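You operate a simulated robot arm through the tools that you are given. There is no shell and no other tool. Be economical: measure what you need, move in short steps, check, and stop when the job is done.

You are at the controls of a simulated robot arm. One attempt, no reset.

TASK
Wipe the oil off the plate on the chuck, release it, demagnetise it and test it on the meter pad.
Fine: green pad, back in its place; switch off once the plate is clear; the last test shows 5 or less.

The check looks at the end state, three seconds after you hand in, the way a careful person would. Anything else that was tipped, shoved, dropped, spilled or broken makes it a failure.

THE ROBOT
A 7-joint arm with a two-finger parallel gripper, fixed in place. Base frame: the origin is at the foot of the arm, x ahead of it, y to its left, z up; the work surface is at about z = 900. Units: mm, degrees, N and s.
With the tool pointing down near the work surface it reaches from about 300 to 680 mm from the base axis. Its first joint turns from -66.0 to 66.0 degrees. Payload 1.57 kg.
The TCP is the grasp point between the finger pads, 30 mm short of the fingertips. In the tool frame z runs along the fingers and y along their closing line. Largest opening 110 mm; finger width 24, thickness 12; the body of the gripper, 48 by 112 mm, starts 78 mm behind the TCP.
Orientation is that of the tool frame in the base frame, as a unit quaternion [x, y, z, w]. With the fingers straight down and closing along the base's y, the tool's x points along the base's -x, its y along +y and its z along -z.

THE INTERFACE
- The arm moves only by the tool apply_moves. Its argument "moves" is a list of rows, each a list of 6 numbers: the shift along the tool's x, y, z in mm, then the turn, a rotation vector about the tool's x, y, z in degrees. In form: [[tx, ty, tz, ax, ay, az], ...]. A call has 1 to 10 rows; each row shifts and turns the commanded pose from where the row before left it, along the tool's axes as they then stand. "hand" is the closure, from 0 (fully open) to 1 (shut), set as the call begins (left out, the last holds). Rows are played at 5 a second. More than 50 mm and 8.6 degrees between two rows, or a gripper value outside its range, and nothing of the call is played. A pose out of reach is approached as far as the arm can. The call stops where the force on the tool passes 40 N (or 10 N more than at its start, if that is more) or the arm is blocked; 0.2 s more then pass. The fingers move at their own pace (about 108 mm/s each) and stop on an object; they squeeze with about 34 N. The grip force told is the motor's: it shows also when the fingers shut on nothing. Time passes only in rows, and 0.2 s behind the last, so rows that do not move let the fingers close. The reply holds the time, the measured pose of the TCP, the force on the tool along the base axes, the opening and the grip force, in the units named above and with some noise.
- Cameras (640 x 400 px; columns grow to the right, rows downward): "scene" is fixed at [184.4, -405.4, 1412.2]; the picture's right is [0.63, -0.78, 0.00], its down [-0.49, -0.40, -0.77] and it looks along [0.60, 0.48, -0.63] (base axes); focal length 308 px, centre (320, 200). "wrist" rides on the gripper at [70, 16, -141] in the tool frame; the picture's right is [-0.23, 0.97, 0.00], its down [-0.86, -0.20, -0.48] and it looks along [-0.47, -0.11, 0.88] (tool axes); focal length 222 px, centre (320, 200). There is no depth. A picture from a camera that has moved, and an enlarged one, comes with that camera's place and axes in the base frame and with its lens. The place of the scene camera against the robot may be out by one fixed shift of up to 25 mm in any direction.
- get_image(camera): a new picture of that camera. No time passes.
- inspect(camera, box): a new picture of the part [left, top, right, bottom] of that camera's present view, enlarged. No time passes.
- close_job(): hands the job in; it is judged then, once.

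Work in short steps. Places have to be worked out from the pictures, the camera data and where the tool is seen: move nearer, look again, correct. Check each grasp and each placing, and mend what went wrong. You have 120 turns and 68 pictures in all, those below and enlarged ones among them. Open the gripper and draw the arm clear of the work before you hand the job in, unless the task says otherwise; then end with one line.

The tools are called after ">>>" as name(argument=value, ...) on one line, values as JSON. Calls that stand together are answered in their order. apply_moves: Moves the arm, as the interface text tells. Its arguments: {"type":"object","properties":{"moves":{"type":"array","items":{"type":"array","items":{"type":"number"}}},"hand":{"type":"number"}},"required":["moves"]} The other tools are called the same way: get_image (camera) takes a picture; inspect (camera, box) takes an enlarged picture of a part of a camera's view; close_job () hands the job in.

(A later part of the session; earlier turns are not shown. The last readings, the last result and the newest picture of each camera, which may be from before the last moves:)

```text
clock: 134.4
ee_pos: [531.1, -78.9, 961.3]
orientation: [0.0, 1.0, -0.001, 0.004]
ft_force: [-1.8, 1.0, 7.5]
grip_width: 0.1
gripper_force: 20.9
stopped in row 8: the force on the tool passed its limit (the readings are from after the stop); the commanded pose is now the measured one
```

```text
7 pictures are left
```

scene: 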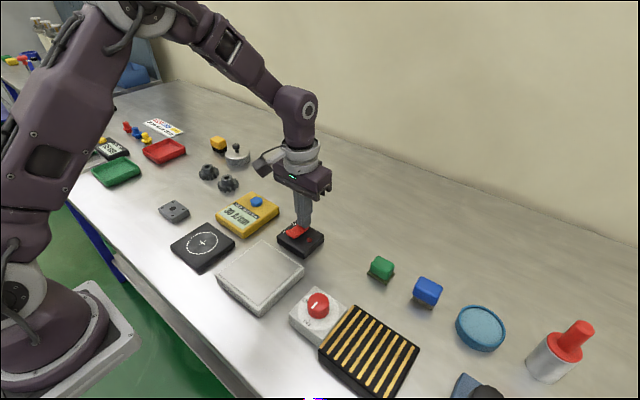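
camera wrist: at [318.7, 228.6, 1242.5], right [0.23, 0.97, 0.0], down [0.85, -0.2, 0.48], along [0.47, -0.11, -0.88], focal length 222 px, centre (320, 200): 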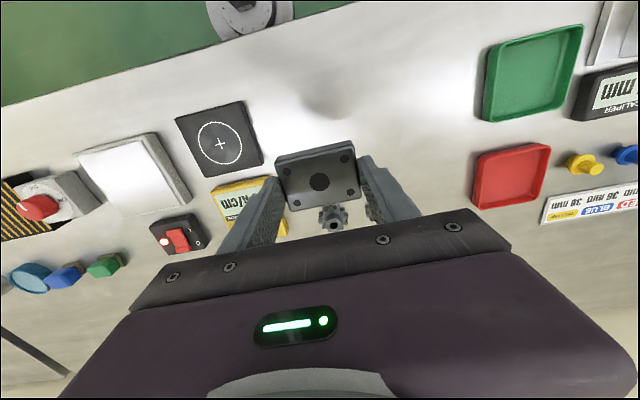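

Lamp dark: off; plate is at (389,212). Return to it and grip.

>>> apply_moves(moves=[[0, 0, -45, 0, 0, 0], [0, 0, -45, 0, 0, 0], [20, 42, 0, 0, 0, 0], [20, 42, 0, 0, 0, 0], [20, 42, 0, 0, 0, 0], [20, 41, 0, 0, 0, 0], [20, 41, 0, 0, 0, 0], [20, 41, 0, 0, 0, 0], [21, 41, 0, 0, 0, 0], [0, 0, 0, 0, 0, 0]])

>>> apply_moves(hand=0.2, moves=[[0, 0, 0, 0, 0, 0], [0, 0, 40, 0, 0, 0], [0, 0, 35, 0, 0, 0], [0, 0, 0, 0, 0, 0]])

>>> inspect(camera="wrist", box=[220, 90, 440, 225])

```text
clock: 136.6
ee_pos: [389.5, 213.5, 1051.0]
orientation: [0.0, 1.0, -0.001, 0.004]
ft_force: [-0.1, -0.3, -0.5]
grip_width: 0.0
gripper_force: 21.0
```

```text
clock: 137.6
ee_pos: [389.2, 209.9, 975.4]
orientation: [-0.001, 1.0, -0.001, 0.003]
ft_force: [-0.6, 0.2, 0.1]
grip_width: 87.9
gripper_force: 0.0
```

```text
2.91 times, centred on (330, 158) of wrist
camera zoom: at [319.5, 227.2, 1116.9], right [0.23, 0.97, 0.0], down [0.85, -0.2, 0.49], along [0.47, -0.11, -0.87], focal length 646 px, centre (291, 324)
```

zoom: 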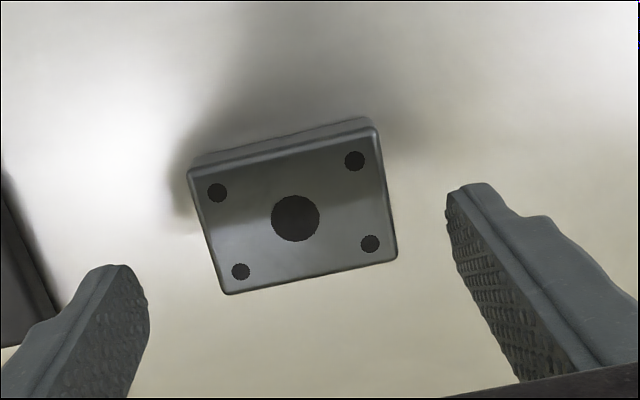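

Centred. Grip, lift, carry to the meter pad (369,67).

>>> apply_moves(moves=[[0, 1, 25, 0, 0, 0], [0, 0, 14, 0, 0, 0], [0, 0, 0, 0, 0, 0]])

>>> apply_moves(hand=1, moves=[[0, 0, 0, 0, 0, 0], [0, 0, 0, 0, 0, 0], [0, 0, 0, 0, 0, 0]])

>>> apply_moves(moves=[[0, 0, -35, 0, 0, 0], [0, 0, -35, 0, 0, 0], [5, -36, 0, 0, 0, 0], [5, -36, 0, 0, 0, 0], [5, -36, 0, 0, 0, 0], [5, -36, 0, 0, 0, 0], [0, 0, 30, 0, 0, 0], [0, 0, 15, 0, 0, 0], [0, 0, 0, 0, 0, 0]])

```text
clock: 138.4
ee_pos: [389.5, 212.1, 936.9]
orientation: [0.0, 1.0, -0.001, 0.005]
ft_force: [0.3, 0.3, 0.2]
grip_width: 88.1
gripper_force: 0.1
```

```text
clock: 139.2
ee_pos: [390.4, 210.7, 937.0]
orientation: [0.0, 1.0, -0.002, 0.004]
ft_force: [0.4, 0.1, 0.1]
grip_width: 61.6
gripper_force: 33.9
```

```text
clock: 141.2
ee_pos: [368.3, 69.2, 961.5]
orientation: [0.0, 1.0, -0.002, 0.005]
ft_force: [-0.5, 0.7, -3.0]
grip_width: 61.8
gripper_force: 34.0
```

Over the pad at 961.5. Lower to contact (≈950).

>>> apply_moves(moves=[[0, -1, 5, 0, 0, 0], [0, 0, 3, 0, 0, 0], [0, 0, 1, 0, 0, 0], [0, 0, 1, 0, 0, 0], [0, 0, 0, 0, 0, 0]])

```text
clock: 142.4
ee_pos: [368.1, 67.8, 951.5]
orientation: [0.0, 1.0, -0.001, 0.005]
ft_force: [-7.0, 7.3, 28.9]
grip_width: 61.5
gripper_force: 33.8
```

Contact. Ease up 1 mm, release in steps, rise and go to the button (518,61).

>>> apply_moves(moves=[[0, 0, -1.2, 0, 0, 0], [0, 0, 0, 0, 0, 0]])

>>> apply_moves(hand=0.41, moves=[[0, 0, 0, 0, 0, 0], [0, 0, 0, 0, 0, 0]])

>>> apply_moves(hand=0.25, moves=[[0, 0, 0, 0, 0, 0], [0, 0, -40, 0, 0, 0], [0, 0, -40, 0, 0, 0], [0, 0, 0, 0, 0, 0]])

>>> apply_moves(hand=1, moves=[[-45, -2, 0, 0, 0, 0], [-45, -2, 0, 0, 0, 0], [-45, -2, 0, 0, 0, 0], [-15, 0, 0, 0, 0, 0], [0, 0, 35, 0, 0, 0], [0, 0, 20, 0, 0, 0], [0, 0, 0, 0, 0, 0]])

```text
clock: 143.0
ee_pos: [368.8, 67.3, 951.8]
orientation: [0.0, 1.0, -0.002, 0.004]
ft_force: [-0.5, -0.2, -3.5]
grip_width: 61.7
gripper_force: 34.3
```

```text
clock: 143.6
ee_pos: [369.0, 67.6, 952.7]
orientation: [0.0, 1.0, -0.001, 0.004]
ft_force: [0.3, 0.2, 0.6]
grip_width: 64.7
gripper_force: 0.0
```

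```text
clock: 144.6
ee_pos: [367.1, 66.8, 1032.6]
orientation: [0.001, 1.0, -0.002, 0.005]
ft_force: [-0.8, -0.5, 0.0]
grip_width: 82.6
gripper_force: 0.1
```

```text
clock: 146.2
ee_pos: [518.6, 61.6, 976.6]
orientation: [0.0, 1.0, -0.001, 0.004]
ft_force: [-0.4, 0.2, 0.1]
grip_width: 0.0
gripper_force: 21.2
```

Above the button. Press to z≈959.5 as before.

>>> apply_moves(moves=[[0, 0, 5, 0, 0, 0], [0, 0, 4, 0, 0, 0], [0, 0, 2, 0, 0, 0], [0, 0, 2, 0, 0, 0], [0, 0, 1.5, 0, 0, 0], [0, 0, 1.5, 0, 0, 0], [0, 0, 1, 0, 0, 0], [0, 0, 0, 0, 0, 0]])

>>> inspect(camera="scene", box=[165, 170, 295, 276])

```text
clock: 148.0
ee_pos: [521.5, 62.3, 960.8]
orientation: [0.0, 1.0, 0.0, 0.004]
ft_force: [-2.3, -0.7, 2.2]
grip_width: 0.0
gripper_force: 21.7
```

```text
3.77 times, centred on (230, 223) of scene
camera zoom: at [184.4, -405.4, 1412.2], right [0.63, -0.78, 0.0], down [-0.49, -0.4, -0.77], along [0.6, 0.48, -0.63], focal length 1161 px, centre (660, 113)
```

zoom: 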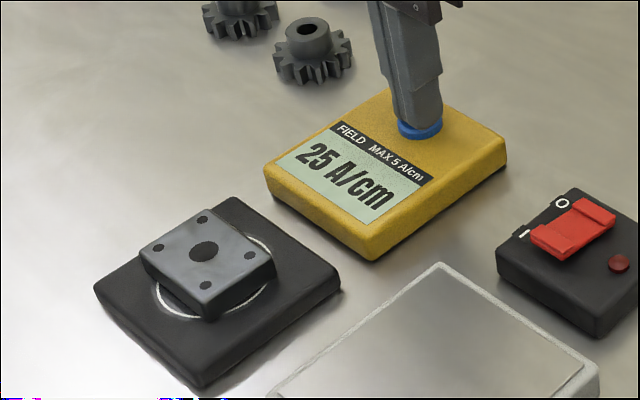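

Reading fell only to 25. Slower and longer exposure is needed: third pass with a long dwell in contact and withdrawal at 1 mm per row (5 mm/s). First switch on again.

>>> apply_moves(moves=[[0, 0, -30, 0, 0, 0], [0, 0, -40, 0, 0, 0], [9, -46, 0, 0, 0, 0], [9, -46, 0, 0, 0, 0], [9, -47, 0, 0, 0, 0], [0, 0, 35, 0, 0, 0], [0, 0, 21, 0, 0, 0], [0, 0, 0, 0, 0, 0]])

>>> apply_moves(moves=[[0, 0, 3, 0, 0, 0], [0, 0, 3, 0, 0, 0], [0, 0, 2, 0, 0, 0], [0, 0, 1.5, 0, 0, 0], [0, 0, 1.5, 0, 0, 0], [0, 0, 1.5, 0, 0, 0], [0, 0, 1.5, 0, 0, 0], [0, 0, 1.5, 0, 0, 0], [0, 0, 0, 0, 0, 0]])

```text
clock: 149.8
ee_pos: [493.1, -79.5, 976.2]
orientation: [0.0, 1.0, -0.001, 0.004]
ft_force: [0.3, -0.3, -0.1]
grip_width: 0.0
gripper_force: 21.4
```

```text
clock: 151.6
ee_pos: [493.5, -77.8, 961.3]
orientation: [0.0, 1.0, -0.002, 0.006]
ft_force: [-5.2, 3.4, 13.1]
grip_width: 0.0
gripper_force: 21.3
stopped in row 8: the force on the tool passed its limit (the readings are from after the stop); the commanded pose is now the measured one
```

Same press signature as before (13 N at z 961). Rise (also correcting the ~0.6° tilt), go to the plate, and check the lamp and plate in one wrist picture.

>>> apply_moves(moves=[[0, 0, -40, 0, 0, 0], [0, 0, -40, 0, 0.6, 0], [31, 36, 0, 0, 0, 0], [31, 36, 0, 0, 0, 0], [31, 36, 0, 0, 0, 0], [31, 36, 0, 0, 0, 0], [0, 0, 0, 0, 0, 0]])

>>> apply_moves(hand=0.2, moves=[[0, 0, 0, 0, 0, 0], [0, 0, 30, 0, 0, 0], [0, 0, 30, 0, 0, 0], [0, 0, 0, 0, 0, 0]])

>>> get_image(camera="wrist")

```text
clock: 153.2
ee_pos: [368.0, 67.5, 1041.2]
orientation: [0.0, 1.0, -0.002, 0.001]
ft_force: [0.0, -0.6, 0.0]
grip_width: 0.1
gripper_force: 21.3
```

```text
clock: 154.2
ee_pos: [369.9, 67.4, 981.1]
orientation: [0.0, 1.0, -0.002, 0.001]
ft_force: [0.1, -0.8, 0.3]
grip_width: 88.0
gripper_force: 0.2
```

```text
4 pictures are left
camera wrist: at [301.1, 84.4, 1122.9], right [0.23, 0.97, 0.0], down [0.85, -0.2, 0.48], along [0.47, -0.11, -0.88], focal length 222 px, centre (320, 200)
```

wrist: 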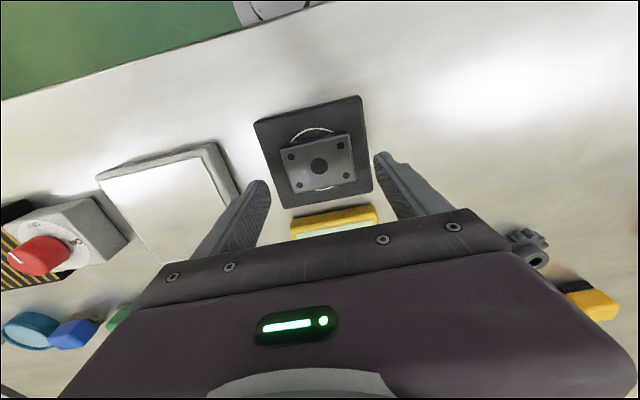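

Plate still centred. Grip it and bring it to the block for a longer treatment (exposure, then very slow withdrawal).

>>> apply_moves(moves=[[0, 0, 16, 0, 0, 0], [0, 0, 13, 0, 0, 0], [0, 0, 0, 0, 0, 0]])

>>> apply_moves(hand=1, moves=[[0, 0, 0, 0, 0, 0], [0, 0, 0, 0, 0, 0], [0, 0, 0, 0, 0, 0]])

>>> apply_moves(moves=[[0, 0, -20, 0, 0, 0], [0, 0, -30, 0, 0, 0], [-6, -40, 0, 0, 0, 0], [-6, -40, 0, 0, 0, 0], [-6, -40, 0, 0, 0, 0], [0, -36, 0, 0, 0, 0], [0, 0, 20, 0, 0, 0], [0, 0, 10, 0, 0, 0], [0, 0, 0, 0, 0, 0]])

```text
clock: 155.0
ee_pos: [369.7, 66.4, 952.6]
orientation: [0.0, 1.0, -0.001, 0.001]
ft_force: [0.4, 0.6, -0.1]
grip_width: 87.9
gripper_force: 0.0
```

```text
clock: 155.8
ee_pos: [368.4, 65.3, 952.7]
orientation: [0.0, 1.0, -0.002, 0.001]
ft_force: [1.0, 0.6, 0.6]
grip_width: 61.5
gripper_force: 34.1
```

```text
clock: 157.8
ee_pos: [386.5, -89.7, 972.6]
orientation: [0.0, 1.0, -0.002, 0.001]
ft_force: [0.6, -0.7, -2.7]
grip_width: 61.6
gripper_force: 34.2
```

Lower to just above the surface; dwell, then two moderate in/out passes.

>>> apply_moves(moves=[[0, 0, 4, 0, 0, 0], [0, 0, 3, 0, 0, 0], [0, 0, 1, 0, 0, 0], [0, 0, 0, 0, 0, 0], [0, 0, 0, 0, 0, 0], [0, 0, 0, 0, 0, 0], [0, 0, 0, 0, 0, 0], [0, 0, 0, 0, 0, 0], [0, 0, 0, 0, 0, 0], [0, 0, 0, 0, 0, 0]])

>>> apply_moves(moves=[[0, 0, -12, 0, 0, 0], [0, 0, -12, 0, 0, 0], [0, 0, -12, 0, 0, 0], [0, 0, -12, 0, 0, 0], [0, 0, -12, 0, 0, 0], [0, 0, -12, 0, 0, 0], [0, 0, -12, 0, 0, 0], [0, 0, -12, 0, 0, 0], [0, 0, -12, 0, 0, 0], [0, 0, -12, 0, 0, 0]])

>>> apply_moves(moves=[[0, 0, 12, 0, 0, 0], [0, 0, 12, 0, 0, 0], [0, 0, 12, 0, 0, 0], [0, 0, 12, 0, 0, 0], [0, 0, 12, 0, 0, 0], [0, 0, 12, 0, 0, 0], [0, 0, 12, 0, 0, 0], [0, 0, 12, 0, 0, 0], [0, 0, 12, 0, 0, 0], [0, 0, 12, 0, 0, 0]])

>>> apply_moves(moves=[[0, 0, 0, 0, 0, 0], [0, 0, 0, 0, 0, 0], [0, 0, 0, 0, 0, 0], [0, 0, 0, 0, 0, 0], [0, 0, 0, 0, 0, 0], [0, 0, 0, 0, 0, 0], [0, 0, 0, 0, 0, 0], [0, 0, 0, 0, 0, 0], [0, 0, 0, 0, 0, 0], [0, 0, 0, 0, 0, 0]])

```text
clock: 160.0
ee_pos: [386.8, -88.5, 965.4]
orientation: [0.0, 1.0, -0.002, 0.001]
ft_force: [0.0, 0.6, -2.7]
grip_width: 61.8
gripper_force: 33.6
```

```text
clock: 162.2
ee_pos: [386.3, -89.6, 1084.6]
orientation: [0.001, 1.0, -0.002, 0.0]
ft_force: [0.1, 0.4, -2.8]
grip_width: 61.7
gripper_force: 34.0
```

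```text
clock: 164.4
ee_pos: [386.0, -90.0, 965.4]
orientation: [0.0, 1.0, -0.002, 0.0]
ft_force: [0.3, 0.5, -3.7]
grip_width: 61.5
gripper_force: 34.1
```

```text
clock: 166.6
ee_pos: [386.5, -90.7, 965.7]
orientation: [0.0, 1.0, -0.001, 0.001]
ft_force: [0.4, -0.3, -2.6]
grip_width: 61.5
gripper_force: 33.9
```

Now contact and the slow withdrawal at 1 mm per row.

>>> apply_moves(moves=[[0, 0, 1.5, 0, 0, 0], [0, 0, 0.5, 0, 0, 0], [0, 0, 0, 0, 0, 0], [0, 0, 0, 0, 0, 0], [0, 0, 0, 0, 0, 0], [0, 0, 0, 0, 0, 0], [0, 0, 0, 0, 0, 0], [0, 0, 0, 0, 0, 0], [0, 0, 0, 0, 0, 0], [0, 0, 0, 0, 0, 0]])

>>> apply_moves(moves=[[0, 0, -1, 0, 0, 0], [0, 0, -1, 0, 0, 0], [0, 0, -1, 0, 0, 0], [0, 0, -1, 0, 0, 0], [0, 0, -1, 0, 0, 0], [0, 0, -1, 0, 0, 0], [0, 0, -1, 0, 0, 0], [0, 0, -1, 0, 0, 0], [0, 0, -1, 0, 0, 0], [0, 0, -1, 0, 0, 0]])

>>> apply_moves(moves=[[0, 0, -1, 0, 0, 0], [0, 0, -1, 0, 0, 0], [0, 0, -1, 0, 0, 0], [0, 0, -1, 0, 0, 0], [0, 0, -1, 0, 0, 0], [0, 0, -1, 0, 0, 0], [0, 0, -1, 0, 0, 0], [0, 0, -1, 0, 0, 0], [0, 0, -1, 0, 0, 0], [0, 0, -1, 0, 0, 0]])

>>> apply_moves(moves=[[0, 0, -1, 0, 0, 0], [0, 0, -1, 0, 0, 0], [0, 0, -1, 0, 0, 0], [0, 0, -1, 0, 0, 0], [0, 0, -1, 0, 0, 0], [0, 0, -1, 0, 0, 0], [0, 0, -1, 0, 0, 0], [0, 0, -1, 0, 0, 0], [0, 0, -1, 0, 0, 0], [0, 0, -1, 0, 0, 0]])

>>> apply_moves(moves=[[0, 0, -1, 0, 0, 0], [0, 0, -1, 0, 0, 0], [0, 0, -1, 0, 0, 0], [0, 0, -1, 0, 0, 0], [0, 0, -1, 0, 0, 0], [0, 0, -1, 0, 0, 0], [0, 0, -1, 0, 0, 0], [0, 0, -1, 0, 0, 0], [0, 0, -1, 0, 0, 0], [0, 0, -1, 0, 0, 0]])

>>> apply_moves(moves=[[0, 0, -1, 0, 0, 0], [0, 0, -1, 0, 0, 0], [0, 0, -1, 0, 0, 0], [0, 0, -1, 0, 0, 0], [0, 0, -1, 0, 0, 0], [0, 0, -1, 0, 0, 0], [0, 0, -1, 0, 0, 0], [0, 0, -1, 0, 0, 0], [0, 0, -1, 0, 0, 0], [0, 0, -1, 0, 0, 0]])

>>> apply_moves(moves=[[0, 0, -1, 0, 0, 0], [0, 0, -1, 0, 0, 0], [0, 0, -1, 0, 0, 0], [0, 0, -1, 0, 0, 0], [0, 0, -1, 0, 0, 0], [0, 0, -1, 0, 0, 0], [0, 0, -1, 0, 0, 0], [0, 0, -1, 0, 0, 0], [0, 0, -1, 0, 0, 0], [0, 0, -1, 0, 0, 0]])

>>> apply_moves(moves=[[0, 0, -1, 0, 0, 0], [0, 0, -1, 0, 0, 0], [0, 0, -1, 0, 0, 0], [0, 0, -1, 0, 0, 0], [0, 0, -1, 0, 0, 0], [0, 0, -1, 0, 0, 0], [0, 0, -1, 0, 0, 0], [0, 0, -1, 0, 0, 0], [0, 0, -1, 0, 0, 0], [0, 0, -1, 0, 0, 0]])

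>>> apply_moves(moves=[[0, 0, -1, 0, 0, 0], [0, 0, -1, 0, 0, 0], [0, 0, -1, 0, 0, 0], [0, 0, -1, 0, 0, 0], [0, 0, -1, 0, 0, 0], [0, 0, -1, 0, 0, 0], [0, 0, -1, 0, 0, 0], [0, 0, -1, 0, 0, 0], [0, 0, -1, 0, 0, 0], [0, 0, -1, 0, 0, 0]])

>>> apply_moves(moves=[[0, 0, -1, 0, 0, 0], [0, 0, -1, 0, 0, 0], [0, 0, -1, 0, 0, 0], [0, 0, -1, 0, 0, 0], [0, 0, -1, 0, 0, 0], [0, 0, -1, 0, 0, 0], [0, 0, -1, 0, 0, 0], [0, 0, -1, 0, 0, 0], [0, 0, -1, 0, 0, 0], [0, 0, -1, 0, 0, 0]])

>>> apply_moves(moves=[[0, 0, -1, 0, 0, 0], [0, 0, -1, 0, 0, 0], [0, 0, -1, 0, 0, 0], [0, 0, -1, 0, 0, 0], [0, 0, -1, 0, 0, 0], [0, 0, -1, 0, 0, 0], [0, 0, -1, 0, 0, 0], [0, 0, -1, 0, 0, 0], [0, 0, -1, 0, 0, 0], [0, 0, -1, 0, 0, 0]])

```text
clock: 168.8
ee_pos: [386.2, -90.0, 962.2]
orientation: [-0.001, 1.0, -0.001, 0.002]
ft_force: [5.8, -2.9, 29.2]
grip_width: 61.6
gripper_force: 33.8
```

```text
clock: 171.0
ee_pos: [386.2, -90.9, 972.1]
orientation: [0.0, 1.0, -0.002, 0.001]
ft_force: [0.1, -0.2, -4.4]
grip_width: 61.8
gripper_force: 33.8
```

```text
clock: 173.2
ee_pos: [387.4, -89.4, 983.5]
orientation: [0.0, 1.0, -0.001, 0.001]
ft_force: [1.1, 0.8, -3.2]
grip_width: 61.6
gripper_force: 33.9
```

```text
clock: 175.4
ee_pos: [387.8, -90.5, 992.7]
orientation: [0.0, 1.0, -0.001, 0.001]
ft_force: [0.1, 0.0, -3.8]
grip_width: 61.4
gripper_force: 33.9
```

```text
clock: 177.6
ee_pos: [387.2, -89.2, 1002.4]
orientation: [0.0, 1.0, -0.002, 0.001]
ft_force: [0.0, 0.6, -3.9]
grip_width: 61.6
gripper_force: 33.9
```

```text
clock: 179.8
ee_pos: [386.0, -89.9, 1013.3]
orientation: [0.0, 1.0, -0.002, 0.001]
ft_force: [-0.7, 0.2, -3.8]
grip_width: 61.4
gripper_force: 34.1
```

```text
clock: 182.0
ee_pos: [387.2, -90.2, 1022.6]
orientation: [0.0, 1.0, -0.002, 0.001]
ft_force: [-0.8, 0.3, -3.1]
grip_width: 61.6
gripper_force: 34.4
```

```text
clock: 184.2
ee_pos: [386.9, -89.8, 1032.4]
orientation: [-0.001, 1.0, -0.001, 0.001]
ft_force: [0.1, 0.1, -3.4]
grip_width: 61.5
gripper_force: 34.1
```

```text
clock: 186.4
ee_pos: [386.3, -90.1, 1043.1]
orientation: [0.0, 1.0, -0.002, 0.001]
ft_force: [0.0, -0.6, -3.3]
grip_width: 61.9
gripper_force: 34.0
```

```text
clock: 188.6
ee_pos: [386.8, -90.1, 1052.6]
orientation: [0.0, 1.0, -0.002, 0.001]
ft_force: [-0.7, -0.5, -3.4]
grip_width: 61.6
gripper_force: 34.4
```

```text
clock: 190.8
ee_pos: [385.6, -88.3, 1062.7]
orientation: [0.0, 1.0, -0.001, 0.001]
ft_force: [0.3, 0.8, -4.1]
grip_width: 61.6
gripper_force: 34.2
```

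100 mm up. Continue at 1.5 mm per row to ~200 mm.

>>> apply_moves(moves=[[0, 0, -1.3, 0, 0, 0], [0, 0, -1.3, 0, 0, 0], [0, 0, -1.3, 0, 0, 0], [0, 0, -1.3, 0, 0, 0], [0, 0, -1.3, 0, 0, 0], [0, 0, -1.3, 0, 0, 0], [0, 0, -1.3, 0, 0, 0], [0, 0, -1.3, 0, 0, 0], [0, 0, -1.3, 0, 0, 0], [0, 0, -1.3, 0, 0, 0]])

>>> apply_moves(moves=[[0, 0, -1.5, 0, 0, 0], [0, 0, -1.5, 0, 0, 0], [0, 0, -1.5, 0, 0, 0], [0, 0, -1.5, 0, 0, 0], [0, 0, -1.5, 0, 0, 0], [0, 0, -1.5, 0, 0, 0], [0, 0, -1.5, 0, 0, 0], [0, 0, -1.5, 0, 0, 0], [0, 0, -1.5, 0, 0, 0], [0, 0, -1.5, 0, 0, 0]])

>>> apply_moves(moves=[[0, 0, -1.5, 0, 0, 0], [0, 0, -1.5, 0, 0, 0], [0, 0, -1.5, 0, 0, 0], [0, 0, -1.5, 0, 0, 0], [0, 0, -1.5, 0, 0, 0], [0, 0, -1.5, 0, 0, 0], [0, 0, -1.5, 0, 0, 0], [0, 0, -1.5, 0, 0, 0], [0, 0, -1.5, 0, 0, 0], [0, 0, -1.5, 0, 0, 0]])

>>> apply_moves(moves=[[0, 0, -1.5, 0, 0, 0], [0, 0, -1.5, 0, 0, 0], [0, 0, -1.5, 0, 0, 0], [0, 0, -1.5, 0, 0, 0], [0, 0, -1.5, 0, 0, 0], [0, 0, -1.5, 0, 0, 0], [0, 0, -1.5, 0, 0, 0], [0, 0, -1.5, 0, 0, 0], [0, 0, -1.5, 0, 0, 0], [0, 0, -1.5, 0, 0, 0]])

>>> apply_moves(moves=[[0, 0, -1.5, 0, 0, 0], [0, 0, -1.5, 0, 0, 0], [0, 0, -1.5, 0, 0, 0], [0, 0, -1.5, 0, 0, 0], [0, 0, -1.5, 0, 0, 0], [0, 0, -1.5, 0, 0, 0], [0, 0, -1.5, 0, 0, 0], [0, 0, -1.5, 0, 0, 0], [0, 0, -1.5, 0, 0, 0], [0, 0, -1.5, 0, 0, 0]])

>>> apply_moves(moves=[[0, 0, -2, 0, 0, 0], [0, 0, -2, 0, 0, 0], [0, 0, -2, 0, 0, 0], [0, 0, -2, 0, 0, 0], [0, 0, -2, 0, 0, 0], [0, 0, -2, 0, 0, 0], [0, 0, -2, 0, 0, 0], [0, 0, -2, 0, 0, 0], [0, 0, -2, 0, 0, 0], [0, 0, -2, 0, 0, 0]])

>>> apply_moves(moves=[[0, 2, -2, 0, 0, 0], [0, 2, -2, 0, 0, 0], [0, 2, -2, 0, 0, 0], [0, 2, -2, 0, 0, 0], [0, 2, -2, 0, 0, 0], [0, 2, -2, 0, 0, 0], [0, 2, -2, 0, 0, 0], [0, 2, -2, 0, 0, 0], [0, 2, -2, 0, 0, 0], [0, 2, -2, 0, 0, 0]])

>>> apply_moves(moves=[[0, 4, 0, 0, 0, 0], [0, 4, 0, 0, 0, 0], [0, 4, 0, 0, 0, 0], [0, 4, 0, 0, 0, 0], [0, 4, 0, 0, 0, 0], [0, 4, 0, 0, 0, 0], [0, 4, 0, 0, 0, 0], [0, 4, 0, 0, 0, 0], [0, 4, 0, 0, 0, 0], [0, 4, 0, 0, 0, 0]])

>>> apply_moves(moves=[[0, 4, 0, 0, 0, 0], [0, 4, 0, 0, 0, 0], [0, 4, 0, 0, 0, 0], [0, 4, 0, 0, 0, 0], [0, 4, 0, 0, 0, 0], [0, 4, 0, 0, 0, 0], [0, 4, 0, 0, 0, 0], [0, 4, 0, 0, 0, 0], [0, 4, 0, 0, 0, 0], [0, 4, 0, 0, 0, 0]])

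>>> apply_moves(moves=[[0, 4, 0, 0, 0, 0], [0, 4, 0, 0, 0, 0], [0, 4, 0, 0, 0, 0], [0, 4, 0, 0, 0, 0], [0, 4, 0, 0, 0, 0], [0, 4, 0, 0, 0, 0], [0, 4, 0, 0, 0, 0], [0, 4, 0, 0, 0, 0], [0, 4, 0, 0, 0, 0], [0, 4, 0, 0, 0, 0]])

>>> apply_moves(moves=[[0, 5, 0, 0, 0, 0], [0, 5, 0, 0, 0, 0], [0, 5, 0, 0, 0, 0], [0, 5, 0, 0, 0, 0], [0, 5, 0, 0, 0, 0], [0, 5, 0, 0, 0, 0], [0, 5, 0, 0, 0, 0], [0, 5, 0, 0, 0, 0], [0, 5, 0, 0, 0, 0], [0, 5, 0, 0, 0, 0]])

>>> apply_moves(moves=[[0, 10, 0, 0, 0, 0], [0, 10, 0, 0, 0, 0], [0, 10, 0, 0, 0, 0], [0, 10, 0, 0, 0, 0], [0, 10, 0, 0, 0, 0], [0, 10, 0, 0, 0, 0], [0, 10, 0, 0, 0, 0], [0, 10, 0, 0, 0, 0], [0, 10, 0, 0, 0, 0], [0, 10, 0, 0, 0, 0]])

```text
clock: 193.0
ee_pos: [388.5, -89.8, 1074.6]
orientation: [0.0, 1.0, -0.002, 0.001]
ft_force: [0.9, 0.7, -4.1]
grip_width: 61.8
gripper_force: 33.8
```

```text
clock: 195.2
ee_pos: [386.6, -89.0, 1091.0]
orientation: [0.0, 1.0, -0.002, 0.0]
ft_force: [0.3, 0.3, -3.4]
grip_width: 61.4
gripper_force: 33.8
```

```text
clock: 197.4
ee_pos: [385.9, -89.1, 1105.5]
orientation: [0.0, 1.0, -0.001, 0.001]
ft_force: [0.8, 0.4, -4.7]
grip_width: 61.8
gripper_force: 33.3
```

```text
clock: 199.6
ee_pos: [385.7, -88.9, 1120.0]
orientation: [0.0, 1.0, -0.001, 0.0]
ft_force: [0.5, -0.9, -3.5]
grip_width: 61.5
gripper_force: 34.1
```

```text
clock: 201.8
ee_pos: [388.6, -88.5, 1136.0]
orientation: [0.0, 1.0, -0.001, 0.001]
ft_force: [0.7, 0.0, -4.3]
grip_width: 61.3
gripper_force: 33.7
```

```text
clock: 204.0
ee_pos: [385.9, -89.4, 1156.6]
orientation: [-0.001, 1.0, -0.002, 0.001]
ft_force: [-0.1, -0.1, -4.2]
grip_width: 61.9
gripper_force: 33.9
```

```text
clock: 206.2
ee_pos: [386.5, -68.1, 1176.0]
orientation: [0.001, 1.0, -0.002, 0.001]
ft_force: [0.9, -0.3, -3.7]
grip_width: 61.5
gripper_force: 33.8
```

```text
clock: 208.4
ee_pos: [386.9, -29.1, 1175.7]
orientation: [0.0, 1.0, -0.001, 0.001]
ft_force: [-0.7, -0.4, -4.3]
grip_width: 61.5
gripper_force: 33.8
```

```text
clock: 210.6
ee_pos: [387.2, 10.8, 1175.4]
orientation: [0.001, 1.0, -0.002, 0.001]
ft_force: [-0.4, 0.1, -3.9]
grip_width: 61.9
gripper_force: 33.4
```

```text
clock: 212.8
ee_pos: [385.6, 50.8, 1174.7]
orientation: [0.0, 1.0, -0.002, 0.001]
ft_force: [-0.1, 0.5, -3.4]
grip_width: 61.5
gripper_force: 33.9
```

```text
clock: 215.0
ee_pos: [387.4, 101.5, 1175.5]
orientation: [0.0, 1.0, -0.001, 0.001]
ft_force: [-0.7, -0.1, -4.1]
grip_width: 61.5
gripper_force: 34.2
```

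```text
clock: 217.2
ee_pos: [386.9, 200.8, 1174.0]
orientation: [0.0, 1.0, -0.002, 0.001]
ft_force: [-0.1, 0.2, -3.3]
grip_width: 61.6
gripper_force: 33.7
```

Now lower it to the bare table at (387,211).

>>> apply_moves(moves=[[0, 10, 20, 0, 0, 0], [0, 0, 40, 0, 0, 0], [0, 0, 40, 0, 0, 0], [0, 0, 40, 0, 0, 0], [0, 0, 40, 0, 0, 0], [0, 0, 35, 0, 0, 0], [0, 0, 14, 0, 0, 0], [0, 0, 4, 0, 0, 0], [0, 0, 0, 0, 0, 0]])

>>> apply_moves(moves=[[0, 0, 1, 0, 0, 0], [0, 0, 1, 0, 0, 0], [0, 0, 1, 0, 0, 0], [0, 0, 0, 0, 0, 0]])

```text
clock: 219.2
ee_pos: [387.6, 210.5, 942.9]
orientation: [0.0, 1.0, -0.002, 0.001]
ft_force: [0.1, 0.1, -3.3]
grip_width: 61.5
gripper_force: 33.9
```

```text
clock: 220.2
ee_pos: [386.1, 212.6, 938.1]
orientation: [0.0, 1.0, -0.001, 0.0]
ft_force: [0.3, 0.3, -4.0]
grip_width: 61.6
gripper_force: 33.6
```

>>> apply_moves(moves=[[0, 0, 1, 0, 0, 0], [0, 0, 1, 0, 0, 0], [0, 0, 0, 0, 0, 0]])

```text
clock: 221.0
ee_pos: [387.0, 209.5, 936.5]
orientation: [0.0, 1.0, -0.003, 0.001]
ft_force: [0.0, 0.8, -3.6]
grip_width: 61.5
gripper_force: 34.0
```

>>> apply_moves(moves=[[0, 0, 1, 0, 0, 0], [0, 0, 0.7, 0, 0, 0], [0, 0, 0, 0, 0, 0]])

```text
clock: 221.8
ee_pos: [386.3, 210.9, 935.9]
orientation: [0.0, 1.0, -0.001, 0.002]
ft_force: [-2.9, -4.5, 22.7]
grip_width: 61.4
gripper_force: 34.1
```

Contact. Ease, release, rise, and go to the O end.

>>> apply_moves(moves=[[0, 0, -1, 0, 0, 0], [0, 0, 0, 0, 0, 0]])

>>> apply_moves(hand=0.41, moves=[[0, 0, 0, 0, 0, 0], [0, 0, 0, 0, 0, 0]])

>>> apply_moves(hand=0.25, moves=[[0, 0, 0, 0, 0, 0], [0, 0, -40, 0, 0, 0], [0, 0, -40, 0, 0, 0], [0, 0, -35, 0, 0, 0], [0, 0, 0, 0, 0, 0]])

>>> apply_moves(hand=1, moves=[[-20, -42, 0, 0, 0, 0], [-20, -42, 0, 0, 0, 0], [-20, -42, 0, 0, 0, 0], [-20, -41, 0, 0, 0, 0], [-21, -41, 0, 0, 0, 0], [-21, -41, 0, 0, 0, 0], [-21, -40, 0, 0, 0, 0], [0, 0, 40, 0, 0, 0], [0, 0, 33, 0, 0, 0], [0, 0, 0, 0, 0, 0]])

```text
clock: 222.4
ee_pos: [385.8, 211.1, 935.5]
orientation: [0.0, 1.0, -0.001, 0.0]
ft_force: [-0.2, -0.3, -3.8]
grip_width: 61.7
gripper_force: 33.8
```

```text
clock: 223.0
ee_pos: [386.4, 210.6, 936.8]
orientation: [0.0, 1.0, -0.001, 0.001]
ft_force: [0.4, 0.0, 0.1]
grip_width: 64.9
gripper_force: 0.0
```

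```text
clock: 224.2
ee_pos: [386.9, 211.4, 1050.5]
orientation: [0.0, 1.0, -0.001, 0.001]
ft_force: [-0.1, -0.3, 0.6]
grip_width: 82.6
gripper_force: 0.2
```

```text
clock: 226.4
ee_pos: [529.6, -79.5, 979.3]
orientation: [0.0, 1.0, -0.002, 0.001]
ft_force: [0.5, 0.0, 0.3]
grip_width: 0.0
gripper_force: 21.2
```

Over the O end; press.

>>> apply_moves(moves=[[0, 1.5, 4, 0, 0, 0], [0, 0, 4, 0, 0, 0], [0, 0, 3, 0, 0, 0], [0, 0, 2, 0, 0, 0], [0, 0, 2, 0, 0, 0], [0, 0, 1.5, 0, 0, 0], [0, 0, 1.5, 0, 0, 0], [0, 0, 1.5, 0, 0, 0], [0, 0, 0, 0, 0, 0]])

```text
clock: 228.3
ee_pos: [530.7, -77.2, 961.6]
orientation: [0.0, 1.0, -0.001, 0.002]
ft_force: [-2.0, 0.5, 5.4]
grip_width: 0.1
gripper_force: 21.1
stopped in row 9: the force on the tool passed its limit (the readings are from after the stop); the commanded pose is now the measured one
```

Same signature as the earlier OFF presses. Back to the plate, grip, and carry to the pad.

>>> apply_moves(moves=[[0, 0, -45, 0, 0, 0], [0, 0, -45, 0, 0, 0], [20, 42, 0, 0, 0, 0], [20, 42, 0, 0, 0, 0], [20, 41, 0, 0, 0, 0], [21, 41, 0, 0, 0, 0], [21, 41, 0, 0, 0, 0], [21, 41, 0, 0, 0, 0], [21, 41, 0, 0, 0, 0], [0, 0, 0, 0, 0, 0]])

>>> apply_moves(hand=0.2, moves=[[0, 0, 0, 0, 0, 0], [0, 0, 40, 0, 0, 0], [0, 0, 35, 0, 0, 0], [0, 0, 0, 0, 0, 0]])

```text
clock: 230.5
ee_pos: [386.3, 212.1, 1051.2]
orientation: [-0.001, 1.0, -0.002, 0.001]
ft_force: [1.3, 0.5, 0.0]
grip_width: 0.3
gripper_force: 20.9
```

```text
clock: 231.5
ee_pos: [386.1, 211.3, 974.7]
orientation: [0.0, 1.0, -0.002, 0.001]
ft_force: [-0.5, 0.0, 0.3]
grip_width: 87.9
gripper_force: 0.1
```

>>> apply_moves(moves=[[0, 0, 24, 0, 0, 0], [0, 0, 14, 0, 0, 0], [0, 0, 0, 0, 0, 0]])

>>> apply_moves(hand=1, moves=[[0, 0, 0, 0, 0, 0], [0, 0, 0, 0, 0, 0], [0, 0, 0, 0, 0, 0]])

>>> apply_moves(moves=[[0, 0, -35, 0, 0, 0], [0, 0, -35, 0, 0, 0], [5, -36, 0, 0, 0, 0], [4, -36, 0, 0, 0, 0], [4, -36, 0, 0, 0, 0], [4, -36, 0, 0, 0, 0], [0, 0, 30, 0, 0, 0], [0, 0, 15, 0, 0, 0], [0, 0, 0, 0, 0, 0]])

>>> apply_moves(moves=[[0, 0, 5, 0, 0, 0], [0, 0, 3, 0, 0, 0], [0, 0, 1, 0, 0, 0], [0, 0, 1, 0, 0, 0], [0, 0, 0, 0, 0, 0]])

```text
clock: 232.3
ee_pos: [385.5, 210.2, 937.1]
orientation: [0.001, 1.0, -0.001, 0.002]
ft_force: [-0.6, -0.5, -0.1]
grip_width: 87.8
gripper_force: 0.1
```

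```text
clock: 233.1
ee_pos: [385.6, 210.3, 936.4]
orientation: [0.0, 1.0, -0.002, 0.002]
ft_force: [0.0, 0.5, 0.2]
grip_width: 61.1
gripper_force: 33.8
```

```text
clock: 235.1
ee_pos: [369.4, 68.6, 963.7]
orientation: [0.0, 1.0, -0.002, 0.002]
ft_force: [0.4, 0.5, -3.8]
grip_width: 61.8
gripper_force: 34.1
```

```text
clock: 236.3
ee_pos: [369.6, 68.1, 953.2]
orientation: [0.0, 1.0, -0.002, 0.001]
ft_force: [0.9, -0.4, -4.0]
grip_width: 61.6
gripper_force: 34.4
```

>>> apply_moves(moves=[[0, -1, 1, 0, 0, 0], [0, 0, 1, 0, 0, 0], [0, 0, 0, 0, 0, 0]])

```text
clock: 237.1
ee_pos: [370.5, 67.3, 950.9]
orientation: [0.0, 1.0, -0.002, 0.003]
ft_force: [0.9, 12.4, 29.9]
grip_width: 61.8
gripper_force: 34.4
```

Contact on the pad. Ease, release, rise and go press the test button.

>>> apply_moves(moves=[[0, 0, -1.2, 0, 0, 0], [0, 0, 0, 0, 0, 0]])

>>> apply_moves(hand=0.41, moves=[[0, 0, 0, 0, 0, 0], [0, 0, 0, 0, 0, 0]])

>>> apply_moves(hand=0.25, moves=[[0, 0, 0, 0, 0, 0], [0, 0, -40, 0, 0, 0], [0, 0, -40, 0, 0, 0], [0, 0, 0, 0, 0, 0]])

>>> apply_moves(hand=1, moves=[[-45, -2, 0, 0, 0, 0], [-45, -2, 0, 0, 0, 0], [-45, -2, 0, 0, 0, 0], [-14, 0, 0, 0, 0, 0], [0, 0, 35, 0, 0, 0], [0, 0, 20, 0, 0, 0], [0, 0, 0, 0, 0, 0]])

>>> apply_moves(moves=[[0, 0, 5, 0, 0, 0], [0, 0, 4, 0, 0, 0], [0, 0, 2, 0, 0, 0], [0, 0, 2, 0, 0, 0], [0, 0, 1.5, 0, 0, 0], [0, 0, 1.5, 0, 0, 0], [0, 0, 1, 0, 0, 0], [0, 0, 0, 0, 0, 0]])

```text
clock: 237.7
ee_pos: [367.9, 65.8, 949.4]
orientation: [0.0, 1.0, -0.003, 0.0]
ft_force: [0.3, -0.3, -3.7]
grip_width: 61.8
gripper_force: 34.2
```

```text
clock: 238.3
ee_pos: [369.7, 66.3, 951.0]
orientation: [0.0, 1.0, -0.002, 0.001]
ft_force: [-0.5, 0.0, 0.0]
grip_width: 65.1
gripper_force: 0.0
```

```text
clock: 239.3
ee_pos: [368.4, 64.5, 1033.8]
orientation: [0.0, 1.0, -0.002, 0.001]
ft_force: [0.2, -0.4, -0.2]
grip_width: 82.7
gripper_force: 0.0
```

```text
clock: 240.9
ee_pos: [517.0, 60.8, 978.1]
orientation: [0.001, 1.0, -0.002, 0.001]
ft_force: [-0.3, 0.0, 0.4]
grip_width: 0.0
gripper_force: 21.5
```

```text
clock: 242.7
ee_pos: [518.1, 60.8, 960.8]
orientation: [0.001, 1.0, -0.003, 0.002]
ft_force: [0.5, -1.9, 3.8]
grip_width: 0.0
gripper_force: 21.0
```

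Press 1 mm further to be sure, then read.

>>> apply_moves(moves=[[0, 0, 1, 0, 0, 0], [0, 0, 0, 0, 0, 0]])

>>> inspect(camera="scene", box=[165, 170, 325, 290])

```text
clock: 243.3
ee_pos: [518.4, 60.3, 958.8]
orientation: [0.0, 1.0, -0.002, 0.003]
ft_force: [-0.4, -0.6, 6.4]
grip_width: 0.0
gripper_force: 21.3
```

```text
3.33 times, centred on (245, 230) of scene
camera zoom: at [184.4, -405.5, 1412.2], right [0.63, -0.78, 0.0], down [-0.49, -0.4, -0.77], along [0.6, 0.48, -0.63], focal length 1026 px, centre (570, 100)
```

zoom: 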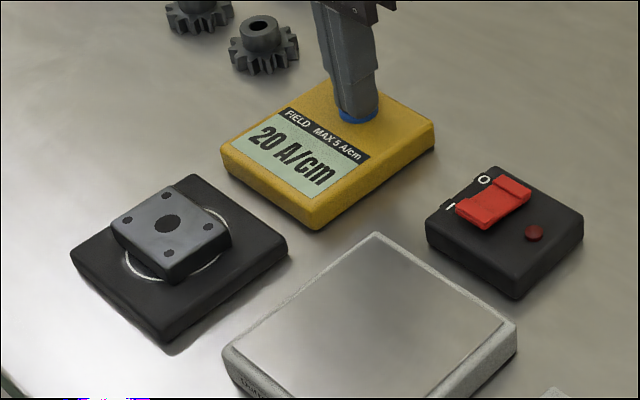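

Now 20 — about -5 per round regardless of lift speed, so a straight-up lift seems to demagnetise poorly. Next round: slide the plate sideways (+y) off the block at surface height, several full passes, the last very slowly. The path above the meter pad (top 914) is clear at that height. First switch on, then fetch the plate.

>>> apply_moves(moves=[[0, 0, -30, 0, 0, 0], [0, 0, -42, 0, 0, 0], [8, -46, 0, 0, 0, 0], [8, -46, 0, 0, 0, 0], [9, -46, 0, 0, 0, 0], [0, 0, 35, 0, 0, 0], [0, 0, 21, 0, 0, 0], [0, 0, 0, 0, 0, 0]])

>>> apply_moves(moves=[[0, 0, 3, 0, 0, 0], [0, 0, 3, 0, 0, 0], [0, 0, 2, 0, 0, 0], [0, 0, 1.5, 0, 0, 0], [0, 0, 1.5, 0, 0, 0], [0, 0, 1.5, 0, 0, 0], [0, 0, 1.5, 0, 0, 0], [0, 0, 1.5, 0, 0, 0], [0, 0, 0, 0, 0, 0]])

>>> apply_moves(moves=[[0, 0, -40, 0, 0, 0], [0, 0, -40, 0, 0.4, 0], [31, 36, 0, 0, 0, 0], [31, 36, 0, 0, 0, 0], [31, 36, 0, 0, 0, 0], [31, 35, 0, 0, 0, 0], [0, 0, 0, 0, 0, 0]])

>>> apply_moves(hand=0.2, moves=[[0, 0, 0, 0, 0, 0], [0, 0, 30, 0, 0, 0], [0, 0, 30, 0, 0, 0], [0, 0, 0, 0, 0, 0]])

```text
clock: 245.1
ee_pos: [492.8, -75.9, 977.4]
orientation: [0.0, 1.0, -0.002, 0.002]
ft_force: [-0.4, 0.0, 0.1]
grip_width: 0.0
gripper_force: 21.2
```

```text
clock: 247.0
ee_pos: [492.7, -77.3, 961.8]
orientation: [0.0, 1.0, -0.002, 0.002]
ft_force: [-6.6, 1.2, 13.4]
grip_width: 0.0
gripper_force: 21.2
stopped in row 9: the force on the tool passed its limit (the readings are from after the stop); the commanded pose is now the measured one
```

```text
clock: 248.6
ee_pos: [368.8, 68.1, 1041.5]
orientation: [0.001, 1.0, -0.002, -0.001]
ft_force: [0.4, 0.6, 0.0]
grip_width: 0.1
gripper_force: 21.8
```

```text
clock: 249.6
ee_pos: [369.4, 66.9, 980.4]
orientation: [0.0, 1.0, -0.002, -0.002]
ft_force: [0.0, -0.3, 0.1]
grip_width: 87.9
gripper_force: 0.1
```

Switch pressed (same signature). Grip the plate and bring it above the block.

>>> apply_moves(moves=[[0, 0, 16, 0, 0, 0], [0, 0, 13, 0, 0, 0], [0, 0, 0, 0, 0, 0]])

>>> apply_moves(hand=1, moves=[[0, 0, 0, 0, 0, 0], [0, 0, 0, 0, 0, 0], [0, 0, 0, 0, 0, 0]])

>>> apply_moves(moves=[[0, 0, -20, 0, 0, 0], [0, 0, -30, 0, 0, 0], [-6, -40, 0, 0, 0, 0], [-6, -40, 0, 0, 0, 0], [-6, -40, 0, 0, 0, 0], [0, -36, 0, 0, 0, 0], [0, 0, 20, 0, 0, 0], [0, 0, 10, 0, 0, 0], [0, 0, 0, 0, 0, 0]])

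>>> apply_moves(moves=[[0, 0, 4, 0, 0, 0], [0, 0, 2, 0, 0, 0], [0, 0, 1, 0, 0, 0], [0, 0, 1, 0, 0, 0], [0, 0, 0, 0, 0, 0]])

```text
clock: 250.4
ee_pos: [369.7, 65.2, 951.4]
orientation: [0.001, 1.0, -0.002, -0.001]
ft_force: [-1.5, -0.2, 0.1]
grip_width: 88.0
gripper_force: 0.2
```

```text
clock: 251.2
ee_pos: [368.6, 65.2, 951.0]
orientation: [0.0, 1.0, -0.002, -0.001]
ft_force: [0.0, 0.8, 0.5]
grip_width: 61.5
gripper_force: 34.4
```

```text
clock: 253.2
ee_pos: [385.3, -91.8, 972.5]
orientation: [0.0, 1.0, -0.001, -0.003]
ft_force: [-1.2, 0.1, -4.0]
grip_width: 61.4
gripper_force: 34.4
```

```text
clock: 254.4
ee_pos: [385.6, -90.5, 964.7]
orientation: [0.0, 1.0, -0.002, -0.001]
ft_force: [-0.3, -0.2, -3.0]
grip_width: 61.6
gripper_force: 34.3
```

About 2 mm above the block. Two full sideways passes (out 240 mm at 40 mm/s, back), height constant.

>>> apply_moves(moves=[[0, 8, 0.7, 0, 0, 0], [0, 8, 0, 0, 0, 0], [0, 8, 0, 0, 0, 0], [0, 8, 0, 0, 0, 0], [0, 8, 0, 0, 0, 0], [0, 8, 0, 0, 0, 0], [0, 8, 0, 0, 0, 0], [0, 8, 0, 0, 0, 0], [0, 8, 0, 0, 0, 0], [0, 8, 0, 0, 0, 0]])

>>> apply_moves(moves=[[0, 16, 0, 0, 0, 0], [0, 16, 0, 0, 0, 0], [0, 16, 0, 0, 0, 0], [0, 16, 0, 0, 0, 0], [0, 16, 0, 0, 0, 0], [0, 16, 0, 0, 0, 0], [0, 16, 0, 0, 0, 0], [0, 16, 0, 0, 0, 0], [0, 16, 0, 0, 0, 0], [0, 16, 0, 0, 0, 0]])

>>> apply_moves(moves=[[0, -24, 0, 0, 0, 0], [0, -24, 0, 0, 0, 0], [0, -24, 0, 0, 0, 0], [0, -24, 0, 0, 0, 0], [0, -24, 0, 0, 0, 0], [0, -24, 0, 0, 0, 0], [0, -24, 0, 0, 0, 0], [0, -24, 0, 0, 0, 0], [0, -24, 0, 0, 0, 0], [0, -24, 0, 0, 0, 0]])

>>> apply_moves(moves=[[0, 6, 0, 0, 0, 0], [0, 6, 0, 0, 0, 0], [0, 6, 0, 0, 0, 0], [0, 6, 0, 0, 0, 0], [0, 6, 0, 0, 0, 0], [0, 6, 0, 0, 0, 0], [0, 6, 0, 0, 0, 0], [0, 6, 0, 0, 0, 0], [0, 6, 0, 0, 0, 0], [0, 6, 0, 0, 0, 0]])

>>> apply_moves(moves=[[0, 6, 0, 0, 0, 0], [0, 6, 0, 0, 0, 0], [0, 6, 0, 0, 0, 0], [0, 6, 0, 0, 0, 0], [0, 6, 0, 0, 0, 0], [0, 6, 0, 0, 0, 0], [0, 6, 0, 0, 0, 0], [0, 6, 0, 0, 0, 0], [0, 6, 0, 0, 0, 0], [0, 6, 0, 0, 0, 0]])

>>> apply_moves(moves=[[0, 12, 0, 0, 0, 0], [0, 12, 0, 0, 0, 0], [0, 12, 0, 0, 0, 0], [0, 12, 0, 0, 0, 0], [0, 12, 0, 0, 0, 0], [0, 12, 0, 0, 0, 0], [0, 12, 0, 0, 0, 0], [0, 12, 0, 0, 0, 0], [0, 12, 0, 0, 0, 0], [0, 12, 0, 0, 0, 0]])

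>>> apply_moves(moves=[[0, -24, 0, 0, 0, 0], [0, -24, 0, 0, 0, 0], [0, -24, 0, 0, 0, 0], [0, -24, 0, 0, 0, 0], [0, -24, 0, 0, 0, 0], [0, -24, 0, 0, 0, 0], [0, -24, 0, 0, 0, 0], [0, -24, 0, 0, 0, 0], [0, -24, 0, 0, 0, 0], [0, -24, 0, 0, 0, 0]])

```text
clock: 256.6
ee_pos: [385.3, -9.3, 962.9]
orientation: [0.0, 1.0, -0.002, -0.001]
ft_force: [-0.7, -0.4, -3.2]
grip_width: 61.5
gripper_force: 34.2
```

```text
clock: 258.8
ee_pos: [385.2, 151.0, 961.4]
orientation: [0.0, 1.0, -0.003, 0.0]
ft_force: [0.1, 0.5, -3.6]
grip_width: 61.6
gripper_force: 34.0
```

```text
clock: 260.4
ee_pos: [386.0, -4.7, 961.6]
orientation: [-0.003, 1.0, 0.003, -0.001]
ft_force: [-1.3, 20.8, -1.8]
grip_width: 61.6
gripper_force: 34.1
stopped in row 7: the force on the tool passed its limit (the readings are from after the stop); the commanded pose is now the measured one
```

```text
clock: 262.6
ee_pos: [385.0, 52.1, 962.9]
orientation: [-0.003, 1.0, 0.002, 0.0]
ft_force: [0.0, 0.7, -3.5]
grip_width: 61.7
gripper_force: 34.2
```

```text
clock: 264.8
ee_pos: [386.1, 112.1, 963.6]
orientation: [-0.004, 1.0, 0.002, -0.001]
ft_force: [0.0, 0.4, -3.1]
grip_width: 61.5
gripper_force: 34.1
```

```text
clock: 267.0
ee_pos: [382.8, 232.4, 962.6]
orientation: [-0.004, 1.0, 0.002, -0.001]
ft_force: [-0.3, 0.4, -3.2]
grip_width: 61.4
gripper_force: 34.3
```

```text
clock: 269.2
ee_pos: [386.5, -4.6, 963.3]
orientation: [-0.003, 1.0, 0.003, 0.0]
ft_force: [-1.5, 26.6, -0.3]
grip_width: 61.8
gripper_force: 34.0
```

On the way back the plate's edge touched the block's side (a few mm too low); contact at the same y both times, so the block did not shift. Back off, raise, go over the block again, then lower.

>>> apply_moves(moves=[[0, 6, 0, 0, 0, 0], [0, 6, -10, 0, 0, 0], [0, 0, -15, 0, 0, 0], [0, -32, 0, 0, 0, 0], [0, -32, 0, 0, 0, 0], [0, -33, 0, 0, 0, 0], [0, 0, 10, 0, 0, 0], [0, 0, 8, 0, 0, 0], [0, 0, 0, 0, 0, 0]])

>>> inspect(camera="scene", box=[165, 170, 345, 305])

```text
clock: 271.2
ee_pos: [385.9, -90.9, 970.3]
orientation: [-0.004, 1.0, 0.002, -0.001]
ft_force: [-0.5, 0.2, -3.3]
grip_width: 61.6
gripper_force: 33.9
```

```text
2.96 times, centred on (255, 238) of scene
camera zoom: at [184.5, -405.4, 1412.2], right [0.63, -0.78, 0.0], down [-0.49, -0.4, -0.77], along [0.6, 0.48, -0.63], focal length 912 px, centre (513, 89)
```

zoom: 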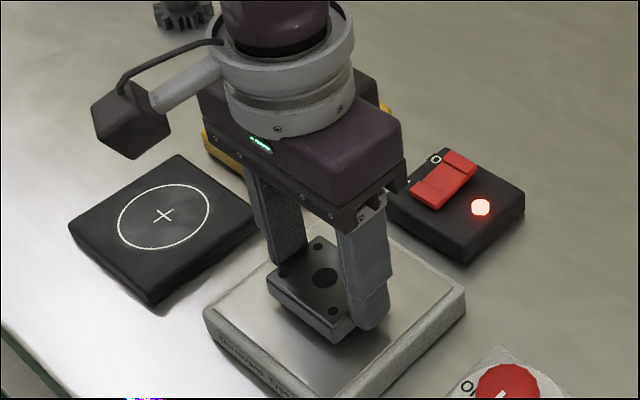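

Block and pad have not moved; lamp on. Now one medium sideways pass (returning raised), then the final slow slide.

>>> apply_moves(moves=[[0, 0, 4, 0, 0, 0], [0, 0, 0, 0, 0, 0], [0, 8, 0, 0, 0, 0], [0, 8, 0, 0, 0, 0], [0, 8, 0, 0, 0, 0], [0, 8, 0, 0, 0, 0], [0, 8, 0, 0, 0, 0], [0, 8, 0, 0, 0, 0], [0, 8, 0, 0, 0, 0], [0, 8, 0, 0, 0, 0]])

>>> apply_moves(moves=[[0, 8, 0, 0, 0, 0], [0, 8, 0, 0, 0, 0], [0, 8, 0, 0, 0, 0], [0, 8, 0, 0, 0, 0], [0, 8, 0, 0, 0, 0], [0, 8, 0, 0, 0, 0], [0, 8, 0, 0, 0, 0], [0, 8, 0, 0, 0, 0], [0, 8, 0, 0, 0, 0], [0, 8, 0, 0, 0, 0]])

>>> apply_moves(moves=[[0, 16, 0, 0, 0, 0], [0, 16, 0, 0, 0, 0], [0, 16, 0, 0, 0, 0], [0, 16, 0, 0, 0, 0], [0, 16, 0, 0, 0, 0], [0, 16, 0, 0, 0, 0], [0, 16, 0, 0, 0, 0], [0, 16, 0, 0, 0, 0], [0, 16, 0, 0, 0, 0], [0, 12, 0, 0, 0, 0]])

>>> apply_moves(moves=[[0, 0, -20, 0, 0, 0], [0, -38, 0, 0, 0, 0], [0, -38, 0, 0, 0, 0], [0, -38, 0, 0, 0, 0], [0, -38, 0, 0, 0, 0], [0, -38, 0, 0, 0, 0], [0, -38, 0, 0, 0, 0], [0, -38, 0, 0, 0, 0], [0, -34, 0, 0, 0, 0], [0, 0, 0, 0, 0, 0]])

>>> apply_moves(moves=[[0, 0, 10, 0, 0, 0], [0, 0, 9, 0, 0, 0], [0, 0, 0, 0, 0, 0], [0, 0, 0, 0, 0, 0], [0, 0, 0, 0, 0, 0], [0, 0, 0, 0, 0, 0], [0, 0, 0, 0, 0, 0]])

```text
clock: 273.4
ee_pos: [385.7, -26.9, 966.4]
orientation: [-0.003, 1.0, 0.004, -0.001]
ft_force: [0.4, 0.0, -3.5]
grip_width: 61.6
gripper_force: 34.1
```

```text
clock: 275.6
ee_pos: [385.9, 50.9, 966.7]
orientation: [-0.004, 1.0, 0.002, -0.001]
ft_force: [0.2, 0.8, -3.0]
grip_width: 61.5
gripper_force: 34.2
```

```text
clock: 277.8
ee_pos: [382.8, 207.2, 965.0]
orientation: [-0.004, 1.0, 0.002, -0.001]
ft_force: [-0.6, 0.6, -3.7]
grip_width: 61.5
gripper_force: 33.9
```

```text
clock: 280.0
ee_pos: [385.7, -90.6, 985.4]
orientation: [-0.004, 1.0, 0.002, -0.001]
ft_force: [-0.2, -0.1, -3.0]
grip_width: 61.7
gripper_force: 34.5
```

```text
clock: 281.6
ee_pos: [385.9, -91.5, 965.9]
orientation: [-0.003, 1.0, 0.003, -0.001]
ft_force: [-0.2, -0.3, -2.4]
grip_width: 61.4
gripper_force: 34.4
```

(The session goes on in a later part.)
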